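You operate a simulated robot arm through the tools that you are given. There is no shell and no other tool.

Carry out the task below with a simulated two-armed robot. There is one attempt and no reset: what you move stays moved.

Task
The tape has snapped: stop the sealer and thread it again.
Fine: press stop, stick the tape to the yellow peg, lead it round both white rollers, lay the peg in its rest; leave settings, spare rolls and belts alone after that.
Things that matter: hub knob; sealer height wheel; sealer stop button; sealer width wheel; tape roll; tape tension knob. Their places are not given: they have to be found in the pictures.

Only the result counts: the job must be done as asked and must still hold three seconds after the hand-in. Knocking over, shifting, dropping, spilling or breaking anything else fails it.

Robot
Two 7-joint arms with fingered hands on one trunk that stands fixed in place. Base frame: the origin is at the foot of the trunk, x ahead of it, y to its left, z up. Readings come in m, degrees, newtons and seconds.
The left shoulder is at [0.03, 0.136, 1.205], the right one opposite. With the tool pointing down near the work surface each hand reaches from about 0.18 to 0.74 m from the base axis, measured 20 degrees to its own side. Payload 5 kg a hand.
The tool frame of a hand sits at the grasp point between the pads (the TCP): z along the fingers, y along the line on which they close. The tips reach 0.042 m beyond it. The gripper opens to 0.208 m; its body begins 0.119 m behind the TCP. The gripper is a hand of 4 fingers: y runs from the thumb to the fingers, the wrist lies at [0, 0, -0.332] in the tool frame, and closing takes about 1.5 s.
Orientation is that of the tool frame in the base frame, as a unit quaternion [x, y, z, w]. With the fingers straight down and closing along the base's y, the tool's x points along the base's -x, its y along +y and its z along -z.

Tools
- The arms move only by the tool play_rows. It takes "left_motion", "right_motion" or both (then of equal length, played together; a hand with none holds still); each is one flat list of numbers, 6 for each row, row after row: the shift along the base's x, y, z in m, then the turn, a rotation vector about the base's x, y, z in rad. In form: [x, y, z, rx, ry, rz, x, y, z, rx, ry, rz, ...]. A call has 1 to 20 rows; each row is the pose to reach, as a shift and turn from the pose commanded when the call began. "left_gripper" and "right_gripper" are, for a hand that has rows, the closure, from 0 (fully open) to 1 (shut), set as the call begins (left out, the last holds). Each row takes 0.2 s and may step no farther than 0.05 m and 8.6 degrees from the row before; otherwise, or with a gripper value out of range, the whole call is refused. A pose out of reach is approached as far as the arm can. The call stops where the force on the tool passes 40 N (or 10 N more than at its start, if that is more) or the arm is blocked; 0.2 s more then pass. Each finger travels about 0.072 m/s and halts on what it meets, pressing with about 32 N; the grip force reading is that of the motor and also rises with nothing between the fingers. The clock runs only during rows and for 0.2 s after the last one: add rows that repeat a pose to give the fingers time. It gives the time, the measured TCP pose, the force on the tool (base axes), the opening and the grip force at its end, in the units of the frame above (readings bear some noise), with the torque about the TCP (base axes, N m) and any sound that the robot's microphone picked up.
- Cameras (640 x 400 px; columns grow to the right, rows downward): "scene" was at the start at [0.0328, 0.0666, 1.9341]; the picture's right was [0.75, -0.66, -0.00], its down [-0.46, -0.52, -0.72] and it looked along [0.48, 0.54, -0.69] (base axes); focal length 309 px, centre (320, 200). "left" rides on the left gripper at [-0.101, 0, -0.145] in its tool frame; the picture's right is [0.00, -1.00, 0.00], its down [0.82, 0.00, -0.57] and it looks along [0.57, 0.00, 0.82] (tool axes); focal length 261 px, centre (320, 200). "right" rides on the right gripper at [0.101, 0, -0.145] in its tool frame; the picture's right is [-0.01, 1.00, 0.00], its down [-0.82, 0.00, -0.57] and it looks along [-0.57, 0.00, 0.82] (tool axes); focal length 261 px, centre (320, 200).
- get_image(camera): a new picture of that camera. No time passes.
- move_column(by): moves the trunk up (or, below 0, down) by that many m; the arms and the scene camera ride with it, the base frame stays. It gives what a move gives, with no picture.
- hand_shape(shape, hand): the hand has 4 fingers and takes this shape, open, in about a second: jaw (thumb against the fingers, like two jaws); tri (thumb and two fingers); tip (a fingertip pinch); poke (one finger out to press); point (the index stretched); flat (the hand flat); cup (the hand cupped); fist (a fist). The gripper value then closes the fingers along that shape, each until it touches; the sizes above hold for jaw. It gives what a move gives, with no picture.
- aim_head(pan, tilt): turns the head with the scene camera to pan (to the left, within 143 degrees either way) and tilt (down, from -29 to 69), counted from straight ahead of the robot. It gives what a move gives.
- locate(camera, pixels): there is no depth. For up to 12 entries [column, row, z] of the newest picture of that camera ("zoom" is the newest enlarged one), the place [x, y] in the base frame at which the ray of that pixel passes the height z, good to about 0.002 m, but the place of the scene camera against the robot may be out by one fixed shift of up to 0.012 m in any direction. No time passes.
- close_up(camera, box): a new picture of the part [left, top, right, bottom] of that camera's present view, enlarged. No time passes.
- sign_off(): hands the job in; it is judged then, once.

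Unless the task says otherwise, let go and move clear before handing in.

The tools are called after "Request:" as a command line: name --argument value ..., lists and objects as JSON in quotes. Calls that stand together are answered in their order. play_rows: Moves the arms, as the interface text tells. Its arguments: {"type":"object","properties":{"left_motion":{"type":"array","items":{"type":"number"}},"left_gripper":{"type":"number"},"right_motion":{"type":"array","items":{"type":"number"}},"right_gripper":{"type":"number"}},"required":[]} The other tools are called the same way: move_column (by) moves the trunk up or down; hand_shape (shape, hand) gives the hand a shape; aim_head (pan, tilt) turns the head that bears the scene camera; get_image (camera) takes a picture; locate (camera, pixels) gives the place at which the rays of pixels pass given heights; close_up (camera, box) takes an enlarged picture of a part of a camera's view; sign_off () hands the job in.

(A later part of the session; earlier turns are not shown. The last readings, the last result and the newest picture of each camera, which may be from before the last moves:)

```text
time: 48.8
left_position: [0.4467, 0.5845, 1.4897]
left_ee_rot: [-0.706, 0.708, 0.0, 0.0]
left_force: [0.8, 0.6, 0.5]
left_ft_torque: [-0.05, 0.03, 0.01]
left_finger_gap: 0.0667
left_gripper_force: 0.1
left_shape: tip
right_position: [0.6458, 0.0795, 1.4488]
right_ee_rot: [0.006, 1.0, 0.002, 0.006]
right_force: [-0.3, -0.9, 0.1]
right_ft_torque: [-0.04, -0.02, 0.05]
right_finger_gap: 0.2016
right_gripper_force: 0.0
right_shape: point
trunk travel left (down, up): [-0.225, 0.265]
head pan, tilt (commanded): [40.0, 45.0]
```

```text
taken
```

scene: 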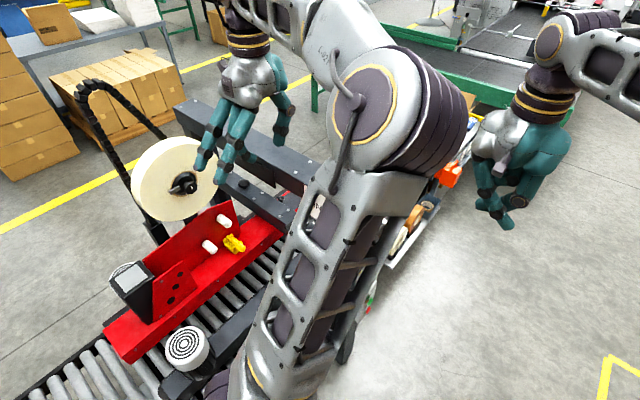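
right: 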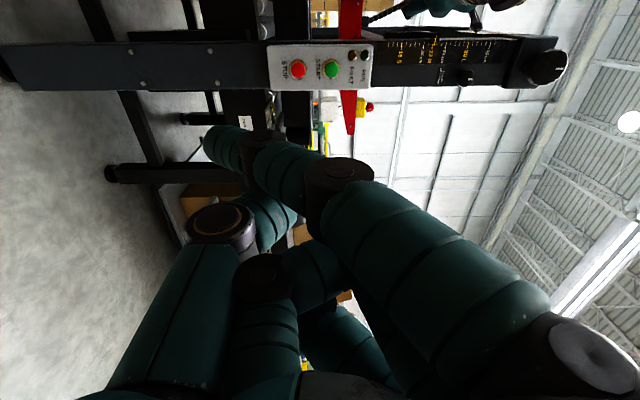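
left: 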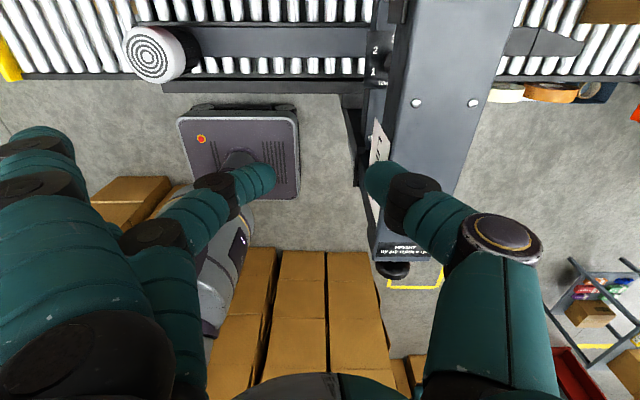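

The left hand reached the yawed pose cleanly with the elbow high at scene (400,110), leaving the roll, rollers and peg visible. Next I'll pitch the hand 55° up toward +y while moving to about (0.385, 0.56, 1.25).

Request:
play_rows --left_motion '[-0.01, -0.002, -0.02, 0.096, 0, 0, -0.02, -0.004, -0.04, 0.192, 0, 0, -0.03, -0.006, -0.06, 0.288, 0, 0, -0.04, -0.01, -0.085, 0.384, 0, 0, -0.05, -0.014, -0.11, 0.48, 0, 0, -0.06, -0.018, -0.135, 0.576, 0, 0, -0.062, -0.022, -0.16, 0.672, 0, 0, -0.062, -0.025, -0.185, 0.768, 0, 0, -0.062, -0.025, -0.21, 0.864, 0, 0, -0.062, -0.025, -0.24, 0.96, 0, 0]'

Request:
get_image --camera "scene"

Request:
get_image --camera "left"

```text
time: 51.0
left_position: [0.3848, 0.5572, 1.2483]
left_ee_rot: [-0.627, 0.627, 0.328, 0.327]
left_force: [0.2, 0.3, 0.1]
left_ft_torque: [0.08, 0.03, 0.02]
left_finger_gap: 0.0666
left_gripper_force: 0.0
left_shape: tip
right_position: [0.6465, 0.0791, 1.4483]
right_ee_rot: [0.005, 1.0, 0.003, 0.007]
right_force: [-0.2, -0.5, 0.3]
right_ft_torque: [0.03, 0.04, 0.01]
right_finger_gap: 0.2018
right_gripper_force: 0.0
right_shape: point
trunk travel left (down, up): [-0.225, 0.265]
head pan, tilt (commanded): [40.0, 45.0]
```

```text
taken
```

scene: 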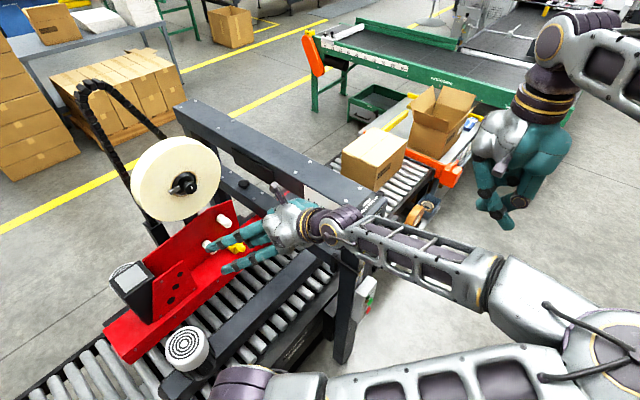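

```text
taken
```

left: 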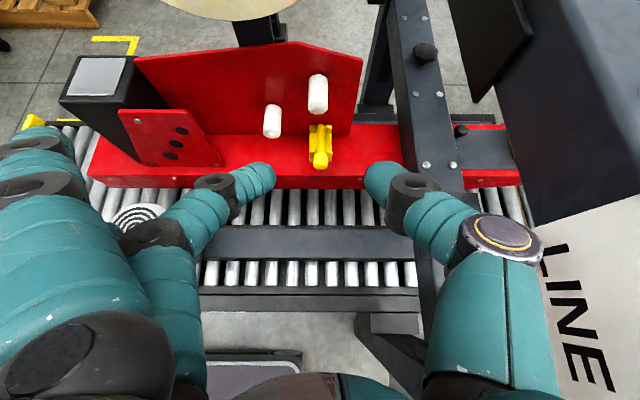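

Excellent: the pose is exact (0.385, 0.557, 1.248), pointing +y and 35° down, and the left view shows rollers at (271,121), (318,95) and the peg at (320,143), with the crossbeam to the right (left edge ~(405,100)). I'll measure the crossbeam edge and confirm the peg and rollers from here.

Request:
locate --camera "left" --pixels '[[405, 120, 1.12], [405, 120, 1.08], [425, 230, 1.12], [425, 230, 1.08], [320, 160, 0.957], [320, 132, 0.957], [271, 133, 1.01], [318, 108, 1.078], [425, 51, 1.15]]'

Request:
close_up --camera "left" --box '[240, 60, 400, 180]'

Request:
close_up --camera "scene" --box '[130, 130, 330, 290]'

```text
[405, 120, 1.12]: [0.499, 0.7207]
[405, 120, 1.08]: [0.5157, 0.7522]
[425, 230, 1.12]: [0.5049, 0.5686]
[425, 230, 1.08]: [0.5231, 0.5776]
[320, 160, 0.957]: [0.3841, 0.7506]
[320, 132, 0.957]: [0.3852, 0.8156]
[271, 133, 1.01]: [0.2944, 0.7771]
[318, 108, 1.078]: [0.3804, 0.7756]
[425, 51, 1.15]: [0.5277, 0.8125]
```

```text
3.33 times, centred on (320, 120) of left
```

zoom: 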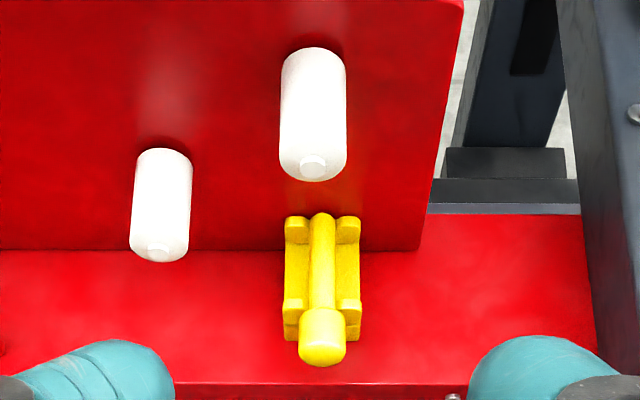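

```text
2.50 times, centred on (230, 210) of scene
```

zoom: 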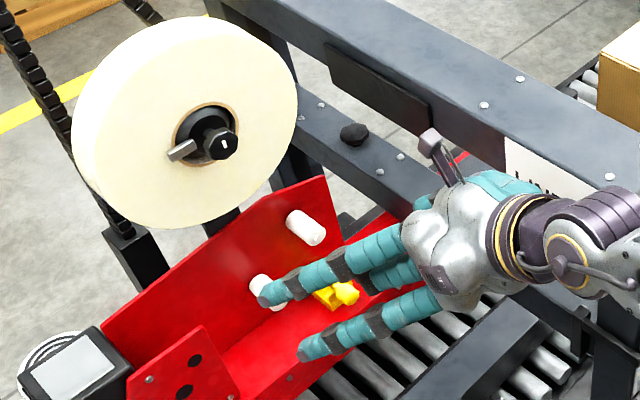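

The peg lies centred in its rest at x≈0.385 with the head at y≈0.745. I need the crossbeam's true height, so I'll triangulate its black knob (left (425,51), scene (244,183)) and a bolt.

Request:
locate --camera "left" --pixels '[[425, 51, 1.1], [425, 51, 1.15], [425, 51, 1.2], [425, 51, 1.25], [441, 94, 1.1], [441, 94, 1.15], [441, 94, 1.2], [426, 165, 1.1], [426, 165, 1.15], [426, 165, 1.2]]'

Request:
locate --camera "scene" --pixels '[[244, 183.2, 1.1], [244, 183.2, 1.15], [244, 183.2, 1.2], [244, 183.2, 1.25]]'

Request:
close_up --camera "left" --box '[370, 0, 560, 200]'

```text
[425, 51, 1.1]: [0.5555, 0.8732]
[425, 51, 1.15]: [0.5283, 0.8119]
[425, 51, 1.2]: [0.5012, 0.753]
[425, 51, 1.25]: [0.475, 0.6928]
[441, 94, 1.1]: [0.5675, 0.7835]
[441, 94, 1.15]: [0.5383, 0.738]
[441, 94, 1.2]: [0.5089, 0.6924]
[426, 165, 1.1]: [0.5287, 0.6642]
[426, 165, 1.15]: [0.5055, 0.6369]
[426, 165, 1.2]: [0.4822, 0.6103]
```

```text
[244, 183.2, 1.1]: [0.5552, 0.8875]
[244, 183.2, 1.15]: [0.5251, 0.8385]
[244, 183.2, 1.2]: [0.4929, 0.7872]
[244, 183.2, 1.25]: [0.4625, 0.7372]
```

```text
2.00 times, centred on (465, 100) of left
```

zoom: 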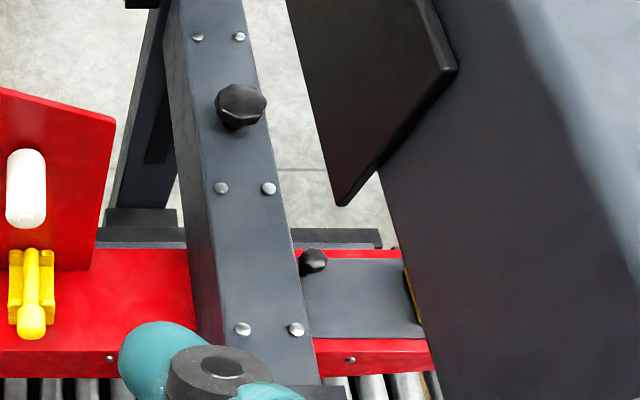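

The crossbeam's top is about z≈1.07 with its near edge at x≈0.525, so the thumb side needs care but has room. For a firm line contact on the peg's head I'd rather have the fingers parallel to it, so I'll level the hand (rotate +35° about x) here in free space.

Request:
play_rows --left_motion '[0, 0.01, -0.01, 0.122, 0, 0, 0, 0.02, -0.02, 0.244, 0, 0, 0, 0.03, -0.03, 0.366, 0, 0, 0, 0.04, -0.04, 0.488, 0, 0, 0, 0.04, -0.05, 0.611, 0, 0]'

Request:
get_image --camera "scene"

Request:
get_image --camera "left"

```text
time: 52.2
left_position: [0.3969, 0.6057, 1.204]
left_ee_rot: [-0.508, 0.528, 0.47, 0.492]
left_force: [-0.3, 1.2, -0.4]
left_ft_torque: [0.11, -0.02, -0.04]
left_finger_gap: 0.0665
left_gripper_force: 0.1
left_shape: tip
left hand out of reach, approached as far as the arm can: row 5
right_position: [0.6456, 0.082, 1.4478]
right_ee_rot: [0.006, 1.0, 0.003, 0.008]
right_force: [-0.3, 1.3, -0.3]
right_ft_torque: [-0.18, 0.09, 0.02]
right_finger_gap: 0.2017
right_gripper_force: 0.1
right_shape: point
trunk travel left (down, up): [-0.225, 0.265]
head pan, tilt (commanded): [40.0, 45.0]
```

```text
taken
```

scene: 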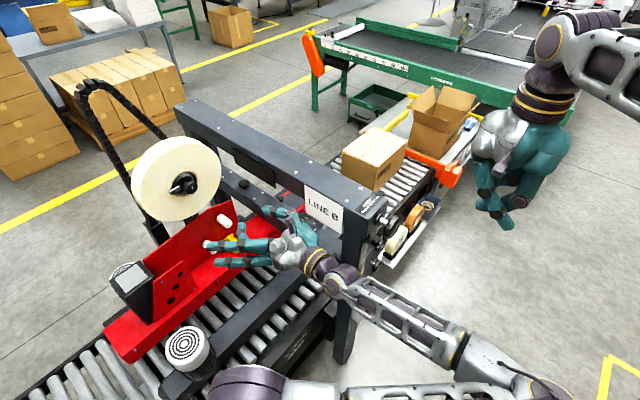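

```text
taken
```

left: 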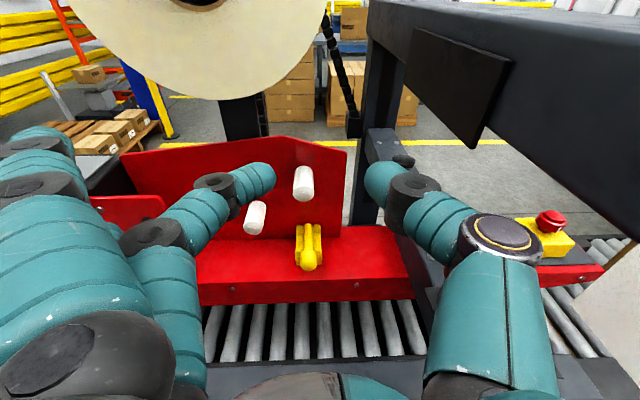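

The hand is nearly level and only at a slight reach limit (x off by 12 mm). I'll ease it to 12° down-pitch with 10° of roll relief and descend to a pre-grasp at about (0.385, 0.62, 1.0).

Request:
play_rows --left_motion '[0, 0.003, -0.02, -0.07, 0.058, -0.006, 0, 0.006, -0.05, -0.14, 0.116, -0.012, 0, 0.01, -0.08, -0.209, 0.1745, -0.018, 0, 0.013, -0.11, -0.209, 0.1745, -0.018, 0, 0.016, -0.14, -0.209, 0.1745, -0.018, 0, 0.02, -0.17, -0.209, 0.1745, -0.018, 0, 0.023, -0.198, -0.209, 0.1745, -0.018]'

Request:
get_image --camera "scene"

Request:
get_image --camera "left"

```text
time: 53.8
left_position: [0.3965, 0.6312, 1.0045]
left_ee_rot: [-0.509, 0.618, 0.452, 0.393]
left_force: [0.2, -0.2, -1.1]
left_ft_torque: [0.01, -0.01, 0.04]
left_finger_gap: 0.0665
left_gripper_force: 0.0
left_shape: tip
right_position: [0.6464, 0.0803, 1.4493]
right_ee_rot: [0.005, 1.0, 0.002, 0.007]
right_force: [-0.2, 0.9, 0.0]
right_ft_torque: [-0.1, 0.06, -0.03]
right_finger_gap: 0.2017
right_gripper_force: 0.1
right_shape: point
trunk travel left (down, up): [-0.225, 0.265]
head pan, tilt (commanded): [40.0, 45.0]
```

```text
taken
```

scene: 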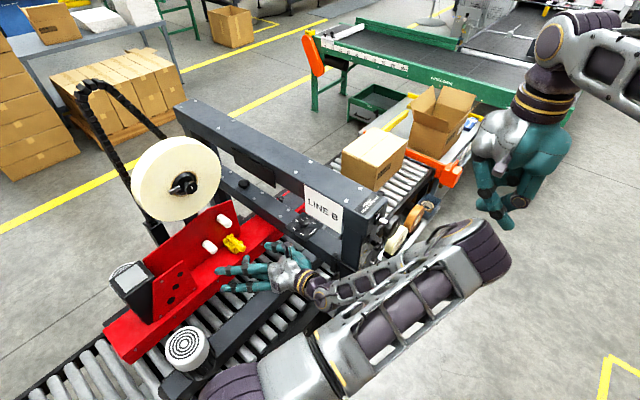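

```text
taken
```

left: 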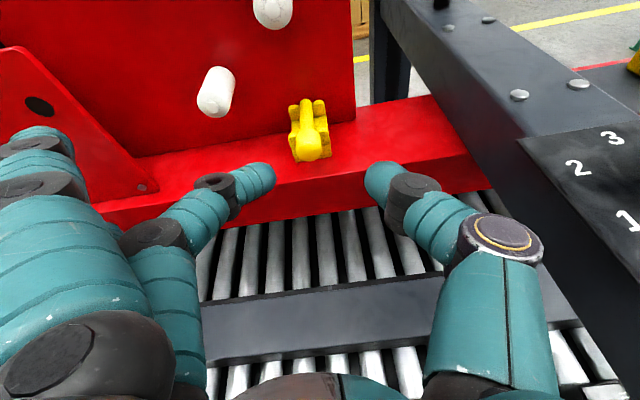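

The commanded pose follows the measured one, and now the hand is free with the peg head straight ahead at (310,148). I'll fine-tune to an 8° pitch, centred at x=0.385 and z≈0.961, at y≈0.66.

Request:
play_rows --left_motion '[-0.004, 0.01, -0.015, 0.047, 0, 0.009, -0.008, 0.02, -0.03, 0.093, 0, 0.018, -0.0115, 0.029, -0.0435, 0.14, 0, 0.027, -0.0115, 0.029, -0.0435, 0.14, 0, 0.027]'

Request:
get_image --camera "left"

Request:
close_up --camera "left" --box '[220, 80, 420, 205]'

Request:
close_up --camera "scene" --box '[180, 190, 340, 310]'

```text
time: 54.8
left_position: [0.386, 0.6573, 0.9624]
left_ee_rot: [-0.489, 0.578, 0.5, 0.42]
left_force: [-0.8, 0.3, 0.6]
left_ft_torque: [-0.03, 0.01, 0.01]
left_finger_gap: 0.0667
left_gripper_force: 0.0
left_shape: tip
right_position: [0.6464, 0.0783, 1.4491]
right_ee_rot: [0.005, 1.0, 0.002, 0.008]
right_force: [0.1, -0.5, 0.0]
right_ft_torque: [0.04, -0.06, 0.02]
right_finger_gap: 0.2019
right_gripper_force: 0.1
right_shape: point
trunk travel left (down, up): [-0.225, 0.265]
head pan, tilt (commanded): [40.0, 45.0]
```

```text
taken
```

left: 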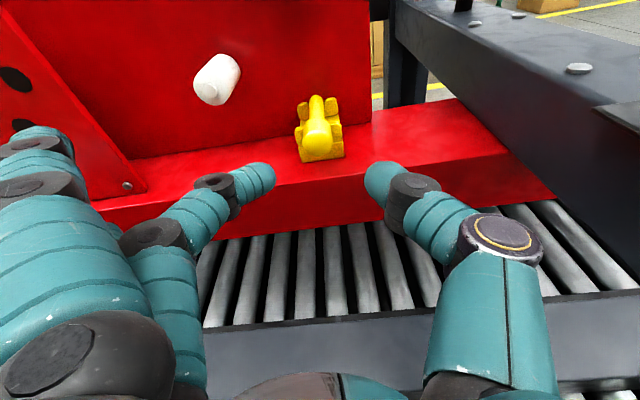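

```text
3.20 times, centred on (320, 142) of left
```

zoom: 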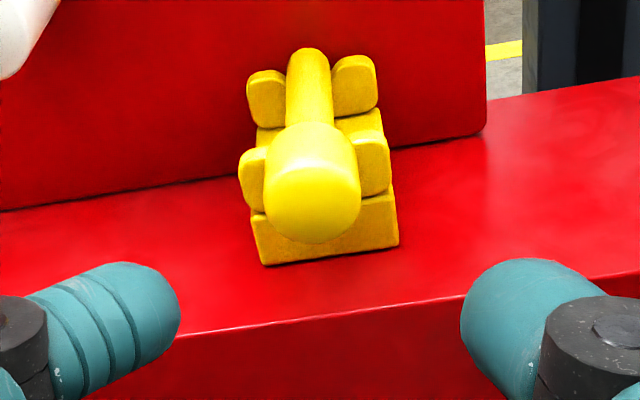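

```text
3.33 times, centred on (260, 250) of scene
```

zoom: 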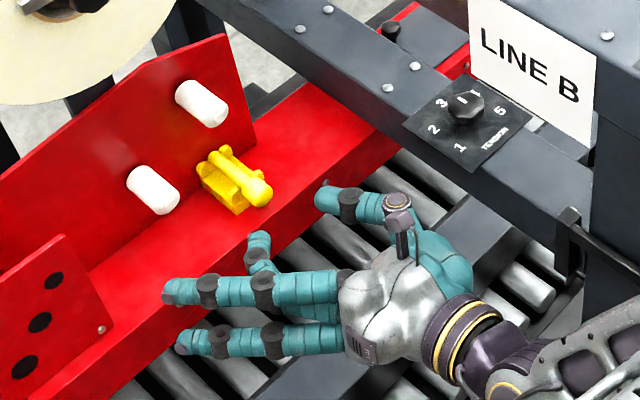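

The pinch (tips at (265,172) and (378,178)) straddles the line to the head at (317,137), which computes to (0.385, 0.7475, 0.958). I'll advance 0.06 m in +y to bring the pads onto the head, watching the force.

Request:
play_rows --left_motion '[-0.001, 0.02, -0.001, 0, 0, 0, -0.001, 0.04, -0.001, 0, 0, 0, -0.001, 0.06, -0.001, 0, 0, 0, -0.001, 0.06, -0.001, 0, 0, 0]'

Request:
get_image --camera "left"

Request:
close_up --camera "left" --box '[220, 80, 420, 205]'

Request:
close_up --camera "scene" --box '[150, 180, 310, 300]'

```text
time: 55.8
left_position: [0.3848, 0.718, 0.9639]
left_ee_rot: [-0.489, 0.579, 0.499, 0.421]
left_force: [-0.9, 0.5, -0.4]
left_ft_torque: [0.0, -0.02, 0.01]
left_finger_gap: 0.0662
left_gripper_force: 0.0
left_shape: tip
right_position: [0.6469, 0.0783, 1.4491]
right_ee_rot: [0.007, 1.0, 0.004, 0.007]
right_force: [1.0, 0.4, 0.2]
right_ft_torque: [0.05, -0.01, -0.01]
right_finger_gap: 0.2016
right_gripper_force: 0.1
right_shape: point
trunk travel left (down, up): [-0.225, 0.265]
head pan, tilt (commanded): [40.0, 45.0]
```

```text
taken
```

left: 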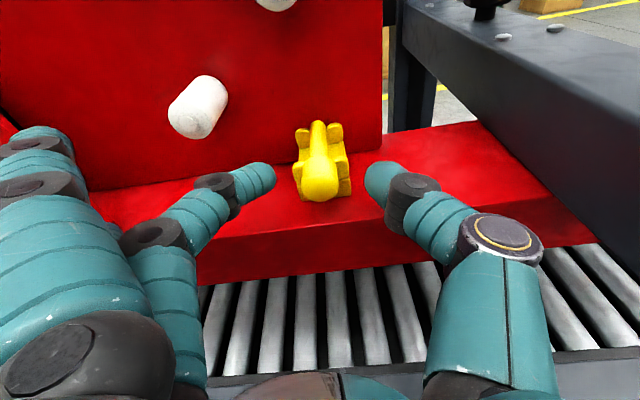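

```text
3.20 times, centred on (320, 142) of left
```

zoom: 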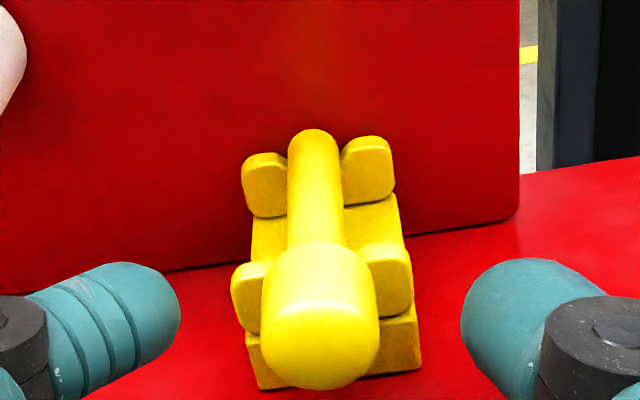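

```text
3.33 times, centred on (230, 240) of scene
```

zoom: 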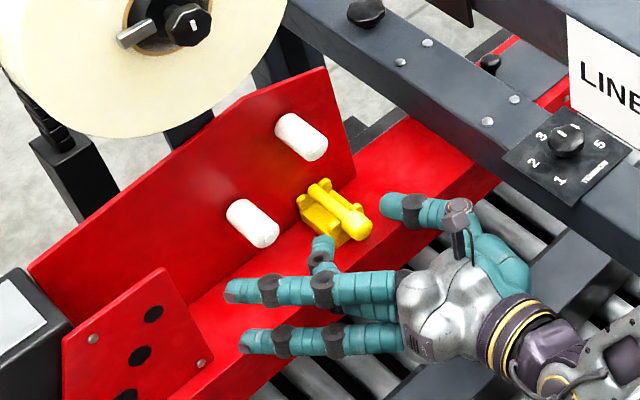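

The head sits centred between the tips (head centre (320,178), tips at (270,172)/(372,178)) with no contact force. I'll close the pinch and hold for 1.6 s.

Request:
play_rows --left_motion '[0, 0, 0, 0, 0, 0, 0, 0, 0, 0, 0, 0, 0, 0, 0, 0, 0, 0, 0, 0, 0, 0, 0, 0, 0, 0, 0, 0, 0, 0, 0, 0, 0, 0, 0, 0, 0, 0, 0, 0, 0, 0, 0, 0, 0, 0, 0, 0]' --left_gripper 1.0

Request:
get_image --camera "left"

Request:
close_up --camera "left" --box '[220, 80, 420, 205]'

Request:
close_up --camera "scene" --box '[180, 200, 280, 270]'

```text
time: 57.6
left_position: [0.3852, 0.7179, 0.963]
left_ee_rot: [-0.489, 0.579, 0.499, 0.42]
left_force: [-1.1, 0.0, -0.4]
left_ft_torque: [0.02, -0.01, 0.07]
left_finger_gap: 0.0225
left_gripper_force: 32.0
left_shape: tip
right_position: [0.6471, 0.0799, 1.45]
right_ee_rot: [0.006, 1.0, 0.003, 0.007]
right_force: [-0.7, -0.3, 0.3]
right_ft_torque: [-0.06, 0.03, 0.01]
right_finger_gap: 0.2017
right_gripper_force: 0.0
right_shape: point
trunk travel left (down, up): [-0.225, 0.265]
head pan, tilt (commanded): [40.0, 45.0]
```

```text
taken
```

left: 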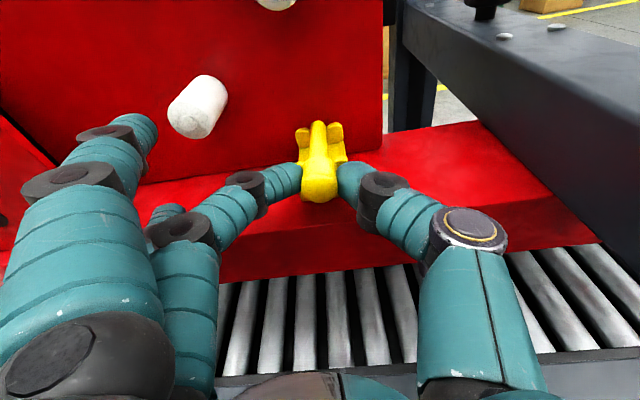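

```text
3.20 times, centred on (320, 142) of left
```

zoom: 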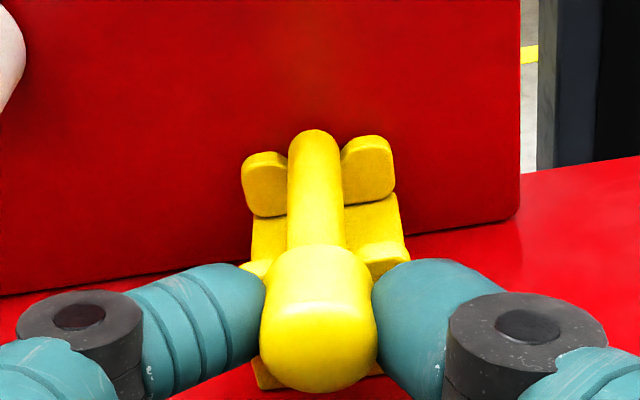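

```text
5.71 times, centred on (230, 235) of scene
```

zoom: 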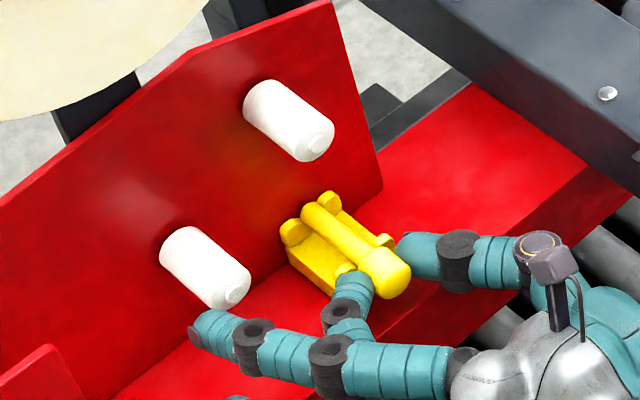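

The pinch holds the head (gap 22 mm, 32 N), with index and ring clear. I'll lift the peg out of the rest, easing 12 mm back in −y so the spread fingers stay in front of the roller ends.

Request:
play_rows --left_motion '[0, 0, 0.005, 0, 0, 0, 0, -0.004, 0.012, 0, 0, 0, 0, -0.008, 0.02, 0, 0, 0, 0, -0.012, 0.03, 0, 0, 0]'

Request:
close_up --camera "left" --box '[120, 60, 440, 220]'

Request:
close_up --camera "scene" --box '[160, 190, 280, 270]'

```text
time: 58.6
left_position: [0.3839, 0.7062, 0.9939]
left_ee_rot: [-0.489, 0.58, 0.499, 0.42]
left_force: [-0.2, 0.6, -0.6]
left_ft_torque: [-0.04, 0.02, -0.03]
left_finger_gap: 0.0222
left_gripper_force: 31.9
left_shape: tip
right_position: [0.6459, 0.0801, 1.4493]
right_ee_rot: [0.005, 1.0, 0.003, 0.008]
right_force: [-0.2, -0.5, -0.1]
right_ft_torque: [0.03, -0.07, -0.03]
right_finger_gap: 0.2015
right_gripper_force: 0.1
right_shape: point
trunk travel left (down, up): [-0.225, 0.265]
head pan, tilt (commanded): [40.0, 45.0]
```

```text
2.00 times, centred on (280, 140) of left
```

zoom: 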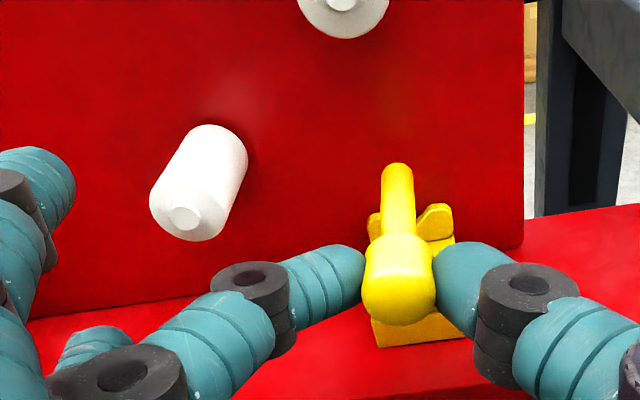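

```text
5.00 times, centred on (220, 230) of scene
```

zoom: 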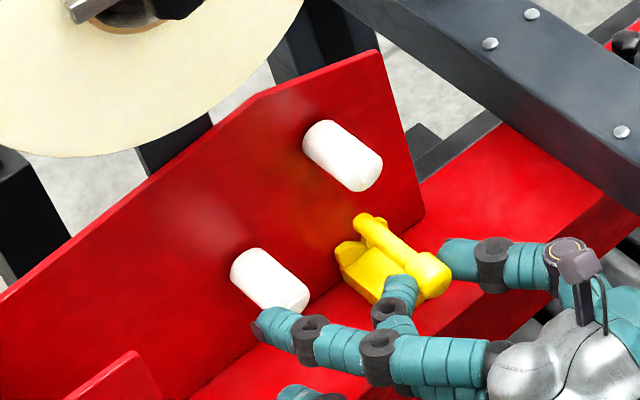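

The peg is free of the rest and held straight. I'll carry it up through the gap between the rollers to just under the roll, near (0.334, 1.19), then check.

Request:
play_rows --left_motion '[-0.01, 0, 0.015, 0, 0, 0, -0.02, 0, 0.03, 0, 0, 0, -0.033, 0, 0.045, 0, 0, 0, -0.045, 0, 0.06, 0, 0, 0, -0.053, 0, 0.08, 0, 0, 0, -0.058, 0, 0.1, 0, 0, 0, -0.058, 0, 0.13, 0, 0, 0, -0.058, 0, 0.16, 0, 0, 0, -0.055, 0, 0.185, 0, 0, 0, -0.05, 0, 0.2, 0, 0, 0]'

Request:
get_image --camera "left"

Request:
close_up --camera "scene" --box '[120, 130, 280, 260]'

```text
time: 60.8
left_position: [0.3337, 0.7065, 1.1925]
left_ee_rot: [-0.488, 0.58, 0.499, 0.421]
left_force: [0.5, 0.1, -0.5]
left_ft_torque: [-0.06, 0.0, 0.0]
left_finger_gap: 0.0222
left_gripper_force: 32.1
left_shape: tip
right_position: [0.6466, 0.08, 1.4484]
right_ee_rot: [0.005, 1.0, 0.003, 0.008]
right_force: [-1.0, -0.1, 0.3]
right_ft_torque: [-0.03, -0.05, 0.02]
right_finger_gap: 0.2016
right_gripper_force: 0.0
right_shape: point
trunk travel left (down, up): [-0.225, 0.265]
head pan, tilt (commanded): [40.0, 45.0]
```

```text
taken
```

left: 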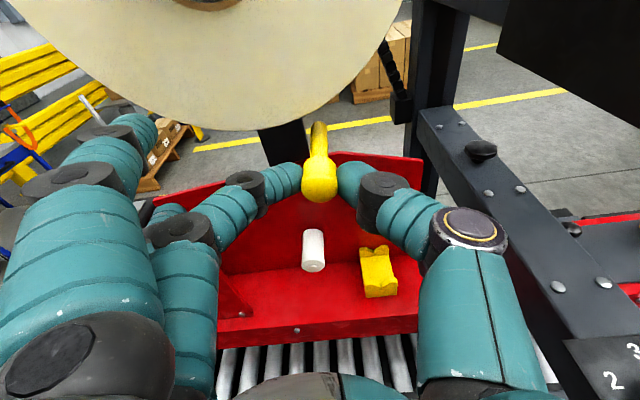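

```text
3.08 times, centred on (200, 195) of scene
```

zoom: 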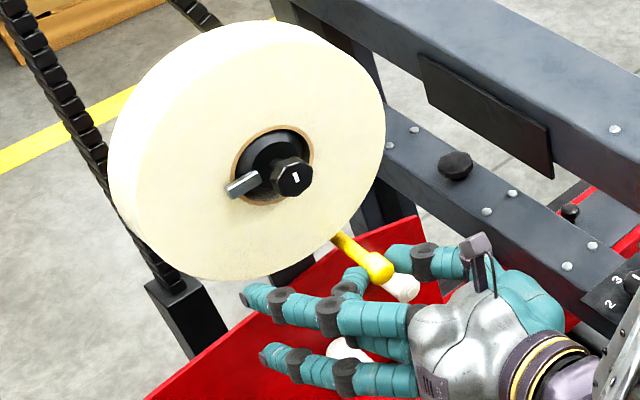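

The peg's shaft is now just below the roll's lower-right rim (left view: roll edge ~(300,125), shaft tip ~(320,125)). I'll raise it in small steps to touch the rim.

Request:
play_rows --left_motion '[0.003, 0, 0.008, 0, 0, 0, 0.006, 0, 0.015, 0, 0, 0, 0.007, 0, 0.02, 0, 0, 0]'

Request:
get_image --camera "left"

Request:
close_up --camera "left" --box '[220, 60, 420, 210]'

Request:
close_up --camera "scene" --box '[180, 180, 260, 240]'

```text
time: 61.6
left_position: [0.3407, 0.7053, 1.2131]
left_ee_rot: [-0.489, 0.579, 0.499, 0.42]
left_force: [0.5, 0.4, -0.8]
left_ft_torque: [-0.06, 0.03, -0.03]
left_finger_gap: 0.0223
left_gripper_force: 31.5
left_shape: tip
right_position: [0.6461, 0.0798, 1.4504]
right_ee_rot: [0.005, 1.0, 0.003, 0.007]
right_force: [-1.0, -0.5, 0.0]
right_ft_torque: [-0.02, -0.02, 0.01]
right_finger_gap: 0.2019
right_gripper_force: 0.1
right_shape: point
trunk travel left (down, up): [-0.225, 0.265]
head pan, tilt (commanded): [40.0, 45.0]
```

```text
taken
```

left: 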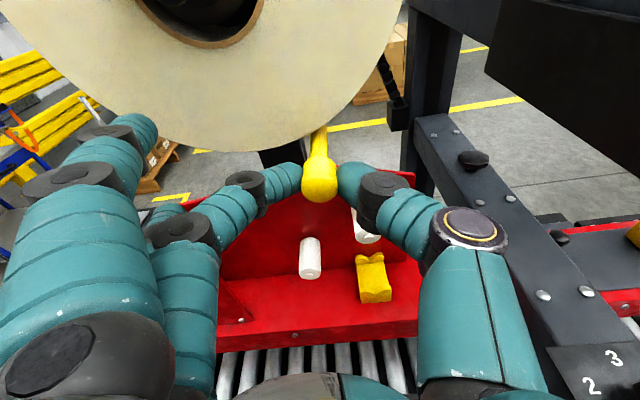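

```text
2.67 times, centred on (320, 135) of left
```

zoom: 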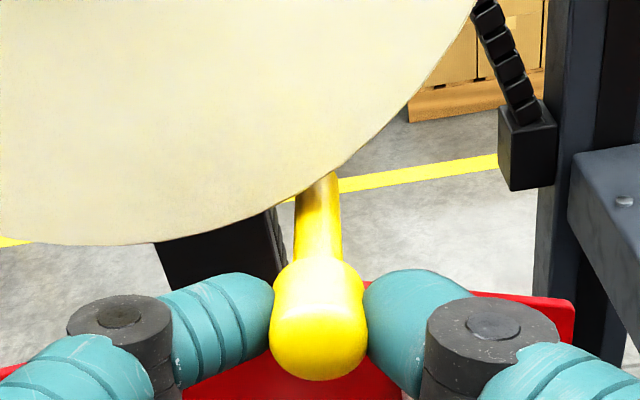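

```text
6.67 times, centred on (220, 210) of scene
```

zoom: 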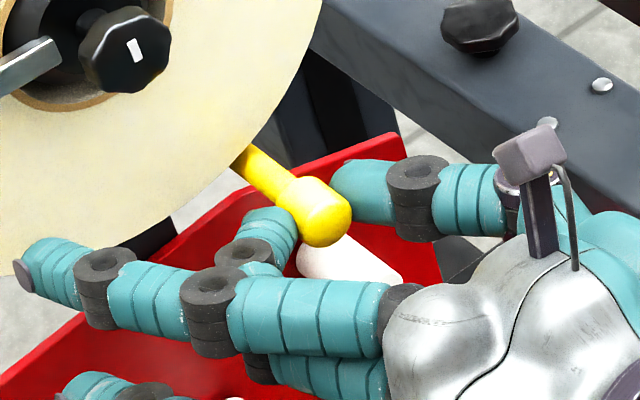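

No contact yet; the geometry suggests about 5 mm remain. I'll continue in 3 mm steps toward the roll's centre.

Request:
play_rows --left_motion '[-0.001, 0, 0.003, 0, 0, 0, -0.002, 0, 0.006, 0, 0, 0, -0.002, 0, 0.008, 0, 0, 0]'

Request:
close_up --camera "left" --box '[220, 60, 420, 210]'

Request:
close_up --camera "scene" --box '[130, 130, 260, 240]'

```text
time: 62.4
left_position: [0.3401, 0.7067, 1.2196]
left_ee_rot: [-0.489, 0.579, 0.499, 0.421]
left_force: [0.0, -1.0, -1.2]
left_ft_torque: [-0.07, -0.01, 0.04]
left_finger_gap: 0.0224
left_gripper_force: 31.9
left_shape: tip
right_position: [0.6468, 0.0809, 1.449]
right_ee_rot: [0.005, 1.0, 0.002, 0.008]
right_force: [0.7, -0.2, -0.2]
right_ft_torque: [-0.03, 0.04, 0.0]
right_finger_gap: 0.2016
right_gripper_force: 0.1
right_shape: point
trunk travel left (down, up): [-0.225, 0.265]
head pan, tilt (commanded): [40.0, 45.0]
```

```text
2.67 times, centred on (320, 135) of left
```

zoom: 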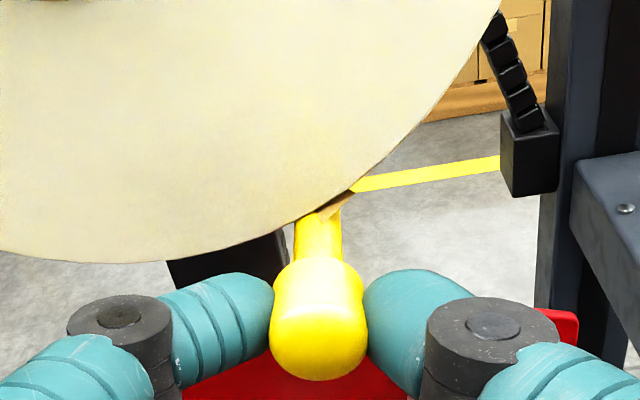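

```text
3.64 times, centred on (195, 185) of scene
```

zoom: 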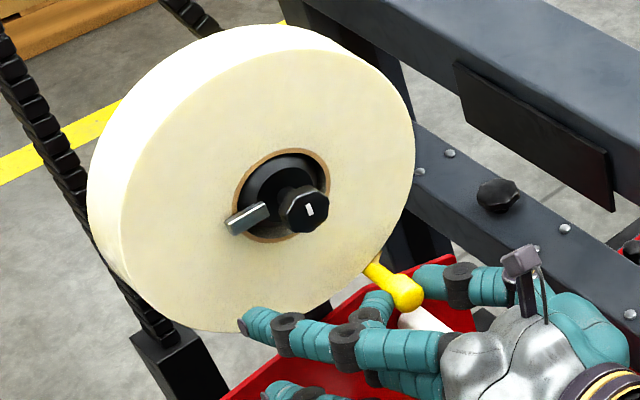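

A tan strip has appeared between the roll and the shaft (left zoom (345,203), scene zoom (375,262)), so the tape seems to have stuck. I'll zoom in to confirm.

Request:
close_up --camera "left" --box '[290, 100, 390, 180]'

Request:
close_up --camera "scene" --box '[215, 185, 265, 225]'

```text
5.00 times, centred on (340, 140) of left
```

zoom: 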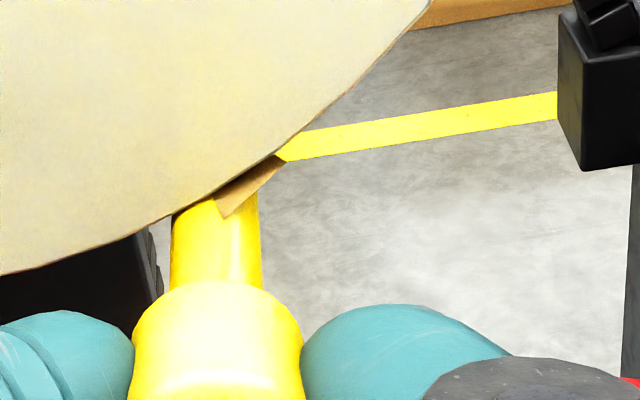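

```text
10.00 times, centred on (240, 205) of scene
```

zoom: 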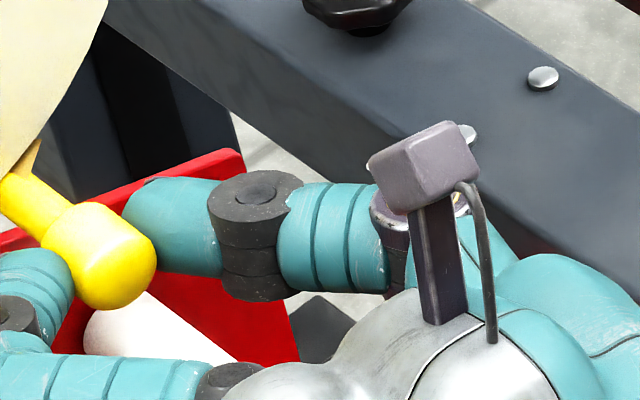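

Confirmed: a tan strip of tape runs from the roll's right side to the peg shaft. Before leading it around, I need the crossbeam's exact position for thumb clearance, so I'll zoom on its bolts from this viewpoint.

Request:
close_up --camera "left" --box '[400, 100, 640, 380]'

Request:
locate --camera "left" --pixels '[[320, 135, 1.2]]'

```text
1.43 times, centred on (520, 240) of left
```

zoom: 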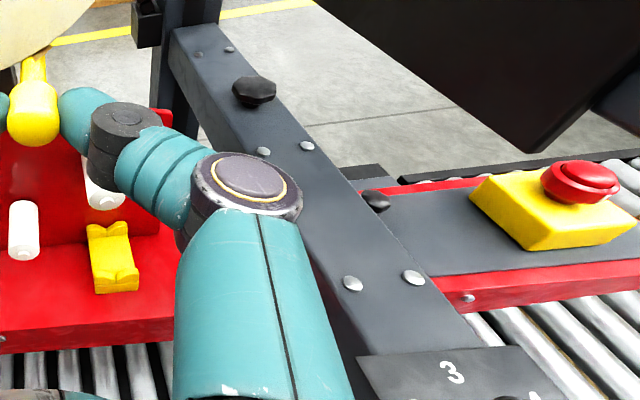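

```text
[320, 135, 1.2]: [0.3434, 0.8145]
```

Triangulating the bolts puts the crossbeam at x≥0.565 and z≤0.98, so the thumb has ample room. I'll now draw the tape down along the +x side of the upper roller, to about (0.427, 1.075).

Request:
play_rows --left_motion '[0.005, 0, -0.015, 0, 0, 0, 0.02, 0, -0.035, 0, 0, 0, 0.04, 0, -0.055, 0, 0, 0, 0.06, 0, -0.075, 0, 0, 0, 0.077, 0, -0.095, 0, 0, 0, 0.087, 0, -0.12, 0, 0, 0, 0.087, 0, -0.14, 0, 0, 0]'

Request:
get_image --camera "left"

Request:
close_up --camera "scene" --box '[140, 140, 300, 260]'

```text
time: 64.0
left_position: [0.4251, 0.7048, 1.0828]
left_ee_rot: [-0.489, 0.579, 0.499, 0.42]
left_force: [1.0, -0.1, 0.0]
left_ft_torque: [-0.09, -0.02, -0.01]
left_finger_gap: 0.0222
left_gripper_force: 32.0
left_shape: tip
right_position: [0.6459, 0.0802, 1.4494]
right_ee_rot: [0.005, 1.0, 0.003, 0.007]
right_force: [0.3, -0.6, 0.1]
right_ft_torque: [-0.06, 0.02, -0.01]
right_finger_gap: 0.2017
right_gripper_force: 0.0
right_shape: point
trunk travel left (down, up): [-0.225, 0.265]
head pan, tilt (commanded): [40.0, 45.0]
```

```text
taken
```

left: 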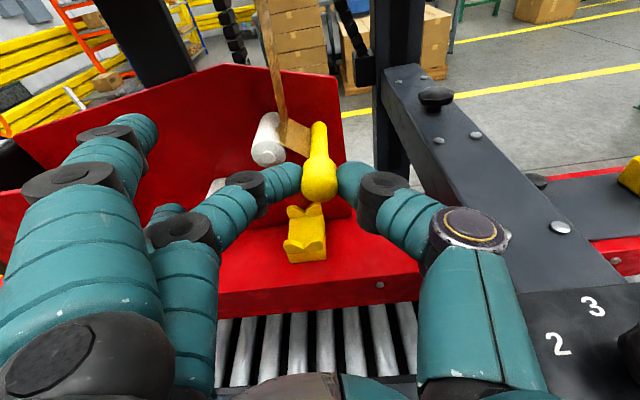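

```text
3.33 times, centred on (220, 200) of scene
```

zoom: 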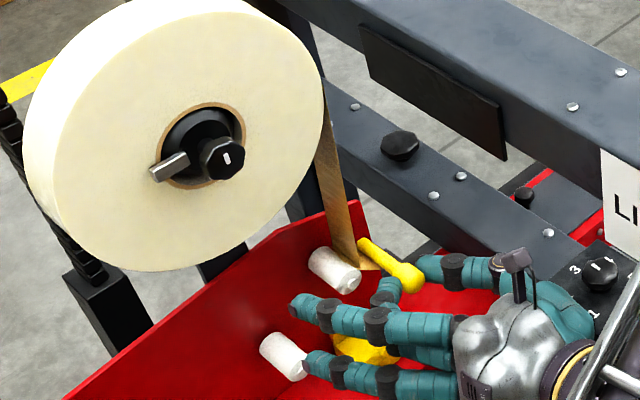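

The tape now hangs from the roll's right side, touches the upper roller's right side at left-view (285,125) and bends to the peg at (318,150). I'll zoom to be sure it lies on the roller.

Request:
close_up --camera "left" --box '[220, 60, 380, 180]'

Request:
close_up --camera "scene" --box '[190, 170, 270, 230]'

```text
3.33 times, centred on (300, 120) of left
```

zoom: 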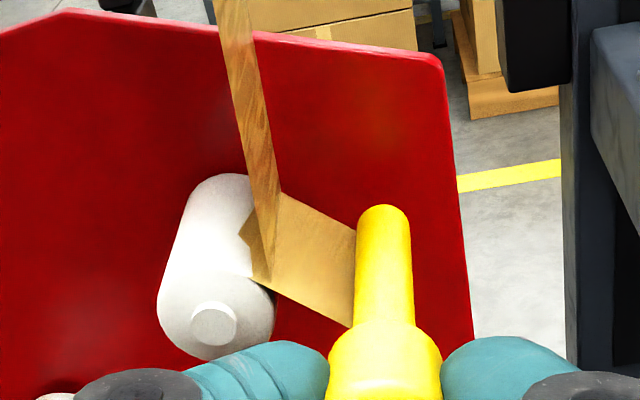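

```text
6.67 times, centred on (230, 200) of scene
```

zoom: 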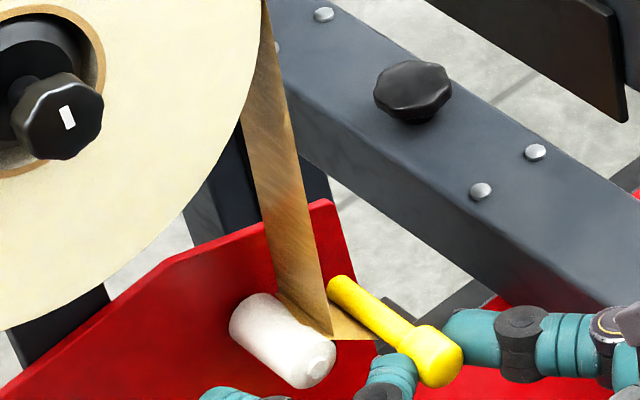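

The tape bends at the upper roller's right side and runs to the peg — good. Before swinging left around the lower roller I must check the red bracket with holes on the left, which my spread fingers could meet.

Request:
close_up --camera "scene" --box '[90, 200, 270, 340]'

Request:
close_up --camera "left" --box '[0, 60, 260, 260]'

```text
2.86 times, centred on (180, 270) of scene
```

zoom: 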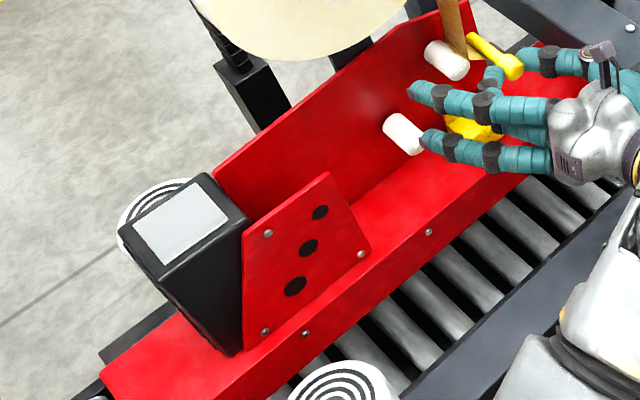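

```text
2.00 times, centred on (130, 160) of left
```

zoom: 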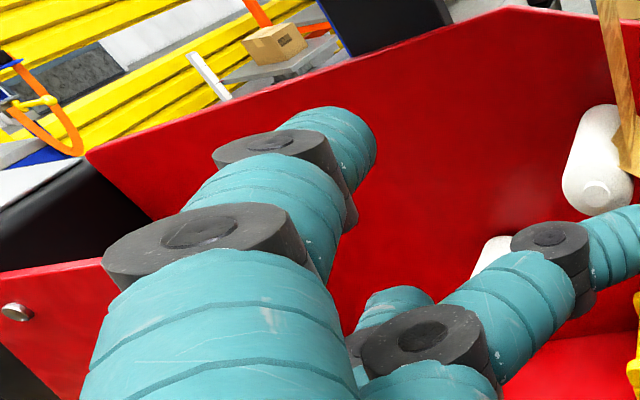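

The bracket's right slanted edge runs from scene-zoom (330,172) to (372,250). I'll locate these corners, plus the fingertip positions for reference.

Request:
locate --camera "scene" --pixels '[[198.2, 287.5, 0.92], [183.5, 260.2, 1.0], [183.5, 260.2, 1.03], [183.5, 260.2, 1.06], [150, 324, 0.92], [155.5, 279, 1.0], [155.5, 279, 1.05], [329, 232, 1.08], [324, 232, 1.1], [212, 211, 1.01]]'

```text
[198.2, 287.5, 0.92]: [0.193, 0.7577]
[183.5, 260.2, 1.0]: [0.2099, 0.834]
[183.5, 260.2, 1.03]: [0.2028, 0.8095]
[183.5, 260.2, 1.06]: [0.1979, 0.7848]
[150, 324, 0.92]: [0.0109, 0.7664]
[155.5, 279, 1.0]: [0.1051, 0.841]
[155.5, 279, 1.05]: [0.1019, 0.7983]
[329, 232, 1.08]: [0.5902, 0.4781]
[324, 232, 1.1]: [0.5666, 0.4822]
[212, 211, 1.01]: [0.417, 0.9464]
```

The bracket is at x<0.19, z 0.92–1.095, y≈0.75–0.765, so I'll pull the peg ~12 mm further toward me while rounding the lower roller. Now I'll lead the tape under the upper roller, up through the gap and to the top of the lower roller.

Request:
play_rows --left_motion '[0, -0.001, -0.015, 0, 0, 0, -0.003, -0.002, -0.033, 0, 0, 0, -0.012, -0.003, -0.05, 0, 0, 0, -0.03, -0.004, -0.063, 0, 0, 0, -0.05, -0.006, -0.06, 0, 0, 0, -0.066, -0.007, -0.052, 0, 0, 0, -0.082, -0.008, -0.041, 0, 0, 0, -0.1, -0.01, -0.025, 0, 0, 0, -0.113, -0.011, -0.019, 0, 0, 0, -0.125, -0.012, -0.016, 0, 0, 0]'

Request:
get_image --camera "left"

Request:
close_up --camera "left" --box '[240, 60, 440, 200]'

Request:
close_up --camera "scene" --box '[150, 170, 290, 280]'

```text
time: 66.2
left_position: [0.3017, 0.6932, 1.0689]
left_ee_rot: [-0.489, 0.579, 0.499, 0.421]
left_force: [0.1, 0.0, -1.7]
left_ft_torque: [-0.05, 0.05, -0.02]
left_finger_gap: 0.0225
left_gripper_force: 32.2
left_shape: tip
right_position: [0.6457, 0.0799, 1.4488]
right_ee_rot: [0.006, 1.0, 0.003, 0.008]
right_force: [0.6, -0.1, 0.5]
right_ft_torque: [0.0, -0.04, -0.03]
right_finger_gap: 0.2018
right_gripper_force: 0.1
right_shape: point
trunk travel left (down, up): [-0.225, 0.265]
head pan, tilt (commanded): [40.0, 45.0]
```

```text
taken
```

left: 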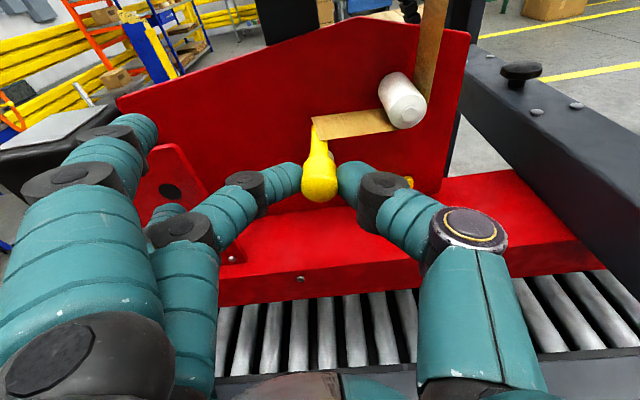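

```text
2.86 times, centred on (340, 130) of left
```

zoom: 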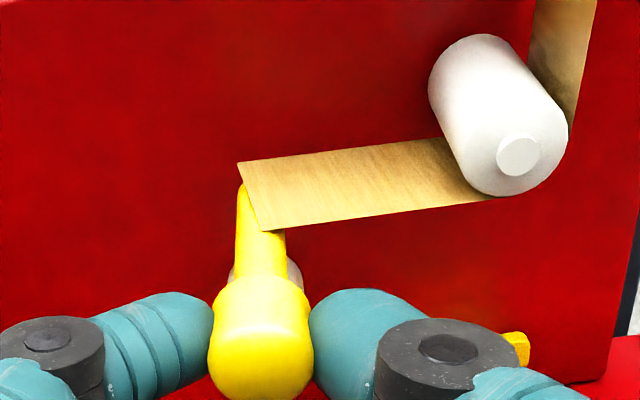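

```text
3.64 times, centred on (220, 225) of scene
```

zoom: 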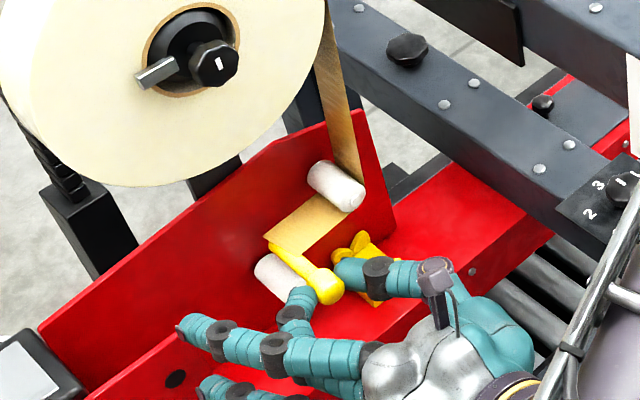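

The tape wraps neatly under the upper roller (zoom (490,190)) and leads left to the peg above the lower roller. I'll continue around the lower roller's left side, easing another 8 mm back to stay clear of the bracket.

Request:
play_rows --left_motion '[-0.013, -0.003, -0.001, 0, 0, 0, -0.027, -0.005, -0.006, 0, 0, 0, -0.038, -0.007, -0.014, 0, 0, 0, -0.046, -0.008, -0.024, 0, 0, 0, -0.052, -0.008, -0.036, 0, 0, 0, -0.055, -0.008, -0.05, 0, 0, 0]'

Request:
get_image --camera "left"

Request:
close_up --camera "scene" --box '[120, 190, 280, 310]'

```text
time: 67.6
left_position: [0.2454, 0.686, 1.0154]
left_ee_rot: [-0.489, 0.579, 0.499, 0.421]
left_force: [-0.5, -0.4, 0.0]
left_ft_torque: [-0.04, 0.05, 0.0]
left_finger_gap: 0.0224
left_gripper_force: 32.0
left_shape: tip
right_position: [0.647, 0.0802, 1.4487]
right_ee_rot: [0.006, 1.0, 0.002, 0.007]
right_force: [-0.1, 0.8, -0.5]
right_ft_torque: [-0.05, -0.02, 0.04]
right_finger_gap: 0.202
right_gripper_force: 0.0
right_shape: point
trunk travel left (down, up): [-0.225, 0.265]
head pan, tilt (commanded): [40.0, 45.0]
```

```text
taken
```

left: 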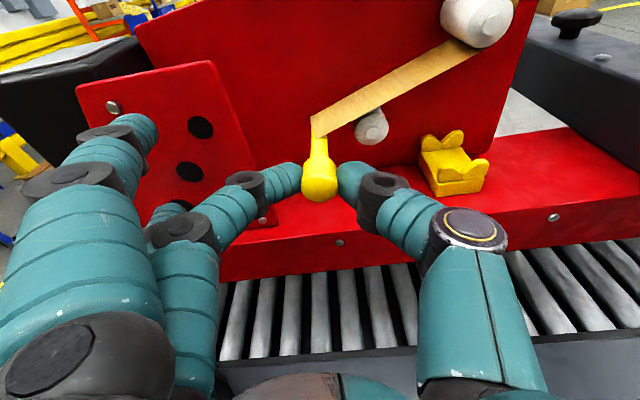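

```text
3.33 times, centred on (200, 250) of scene
```

zoom: 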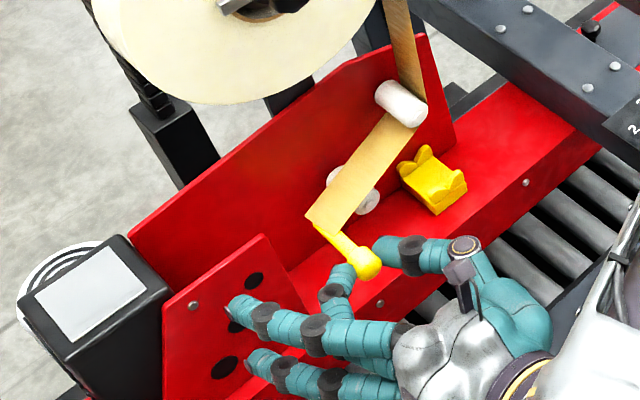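

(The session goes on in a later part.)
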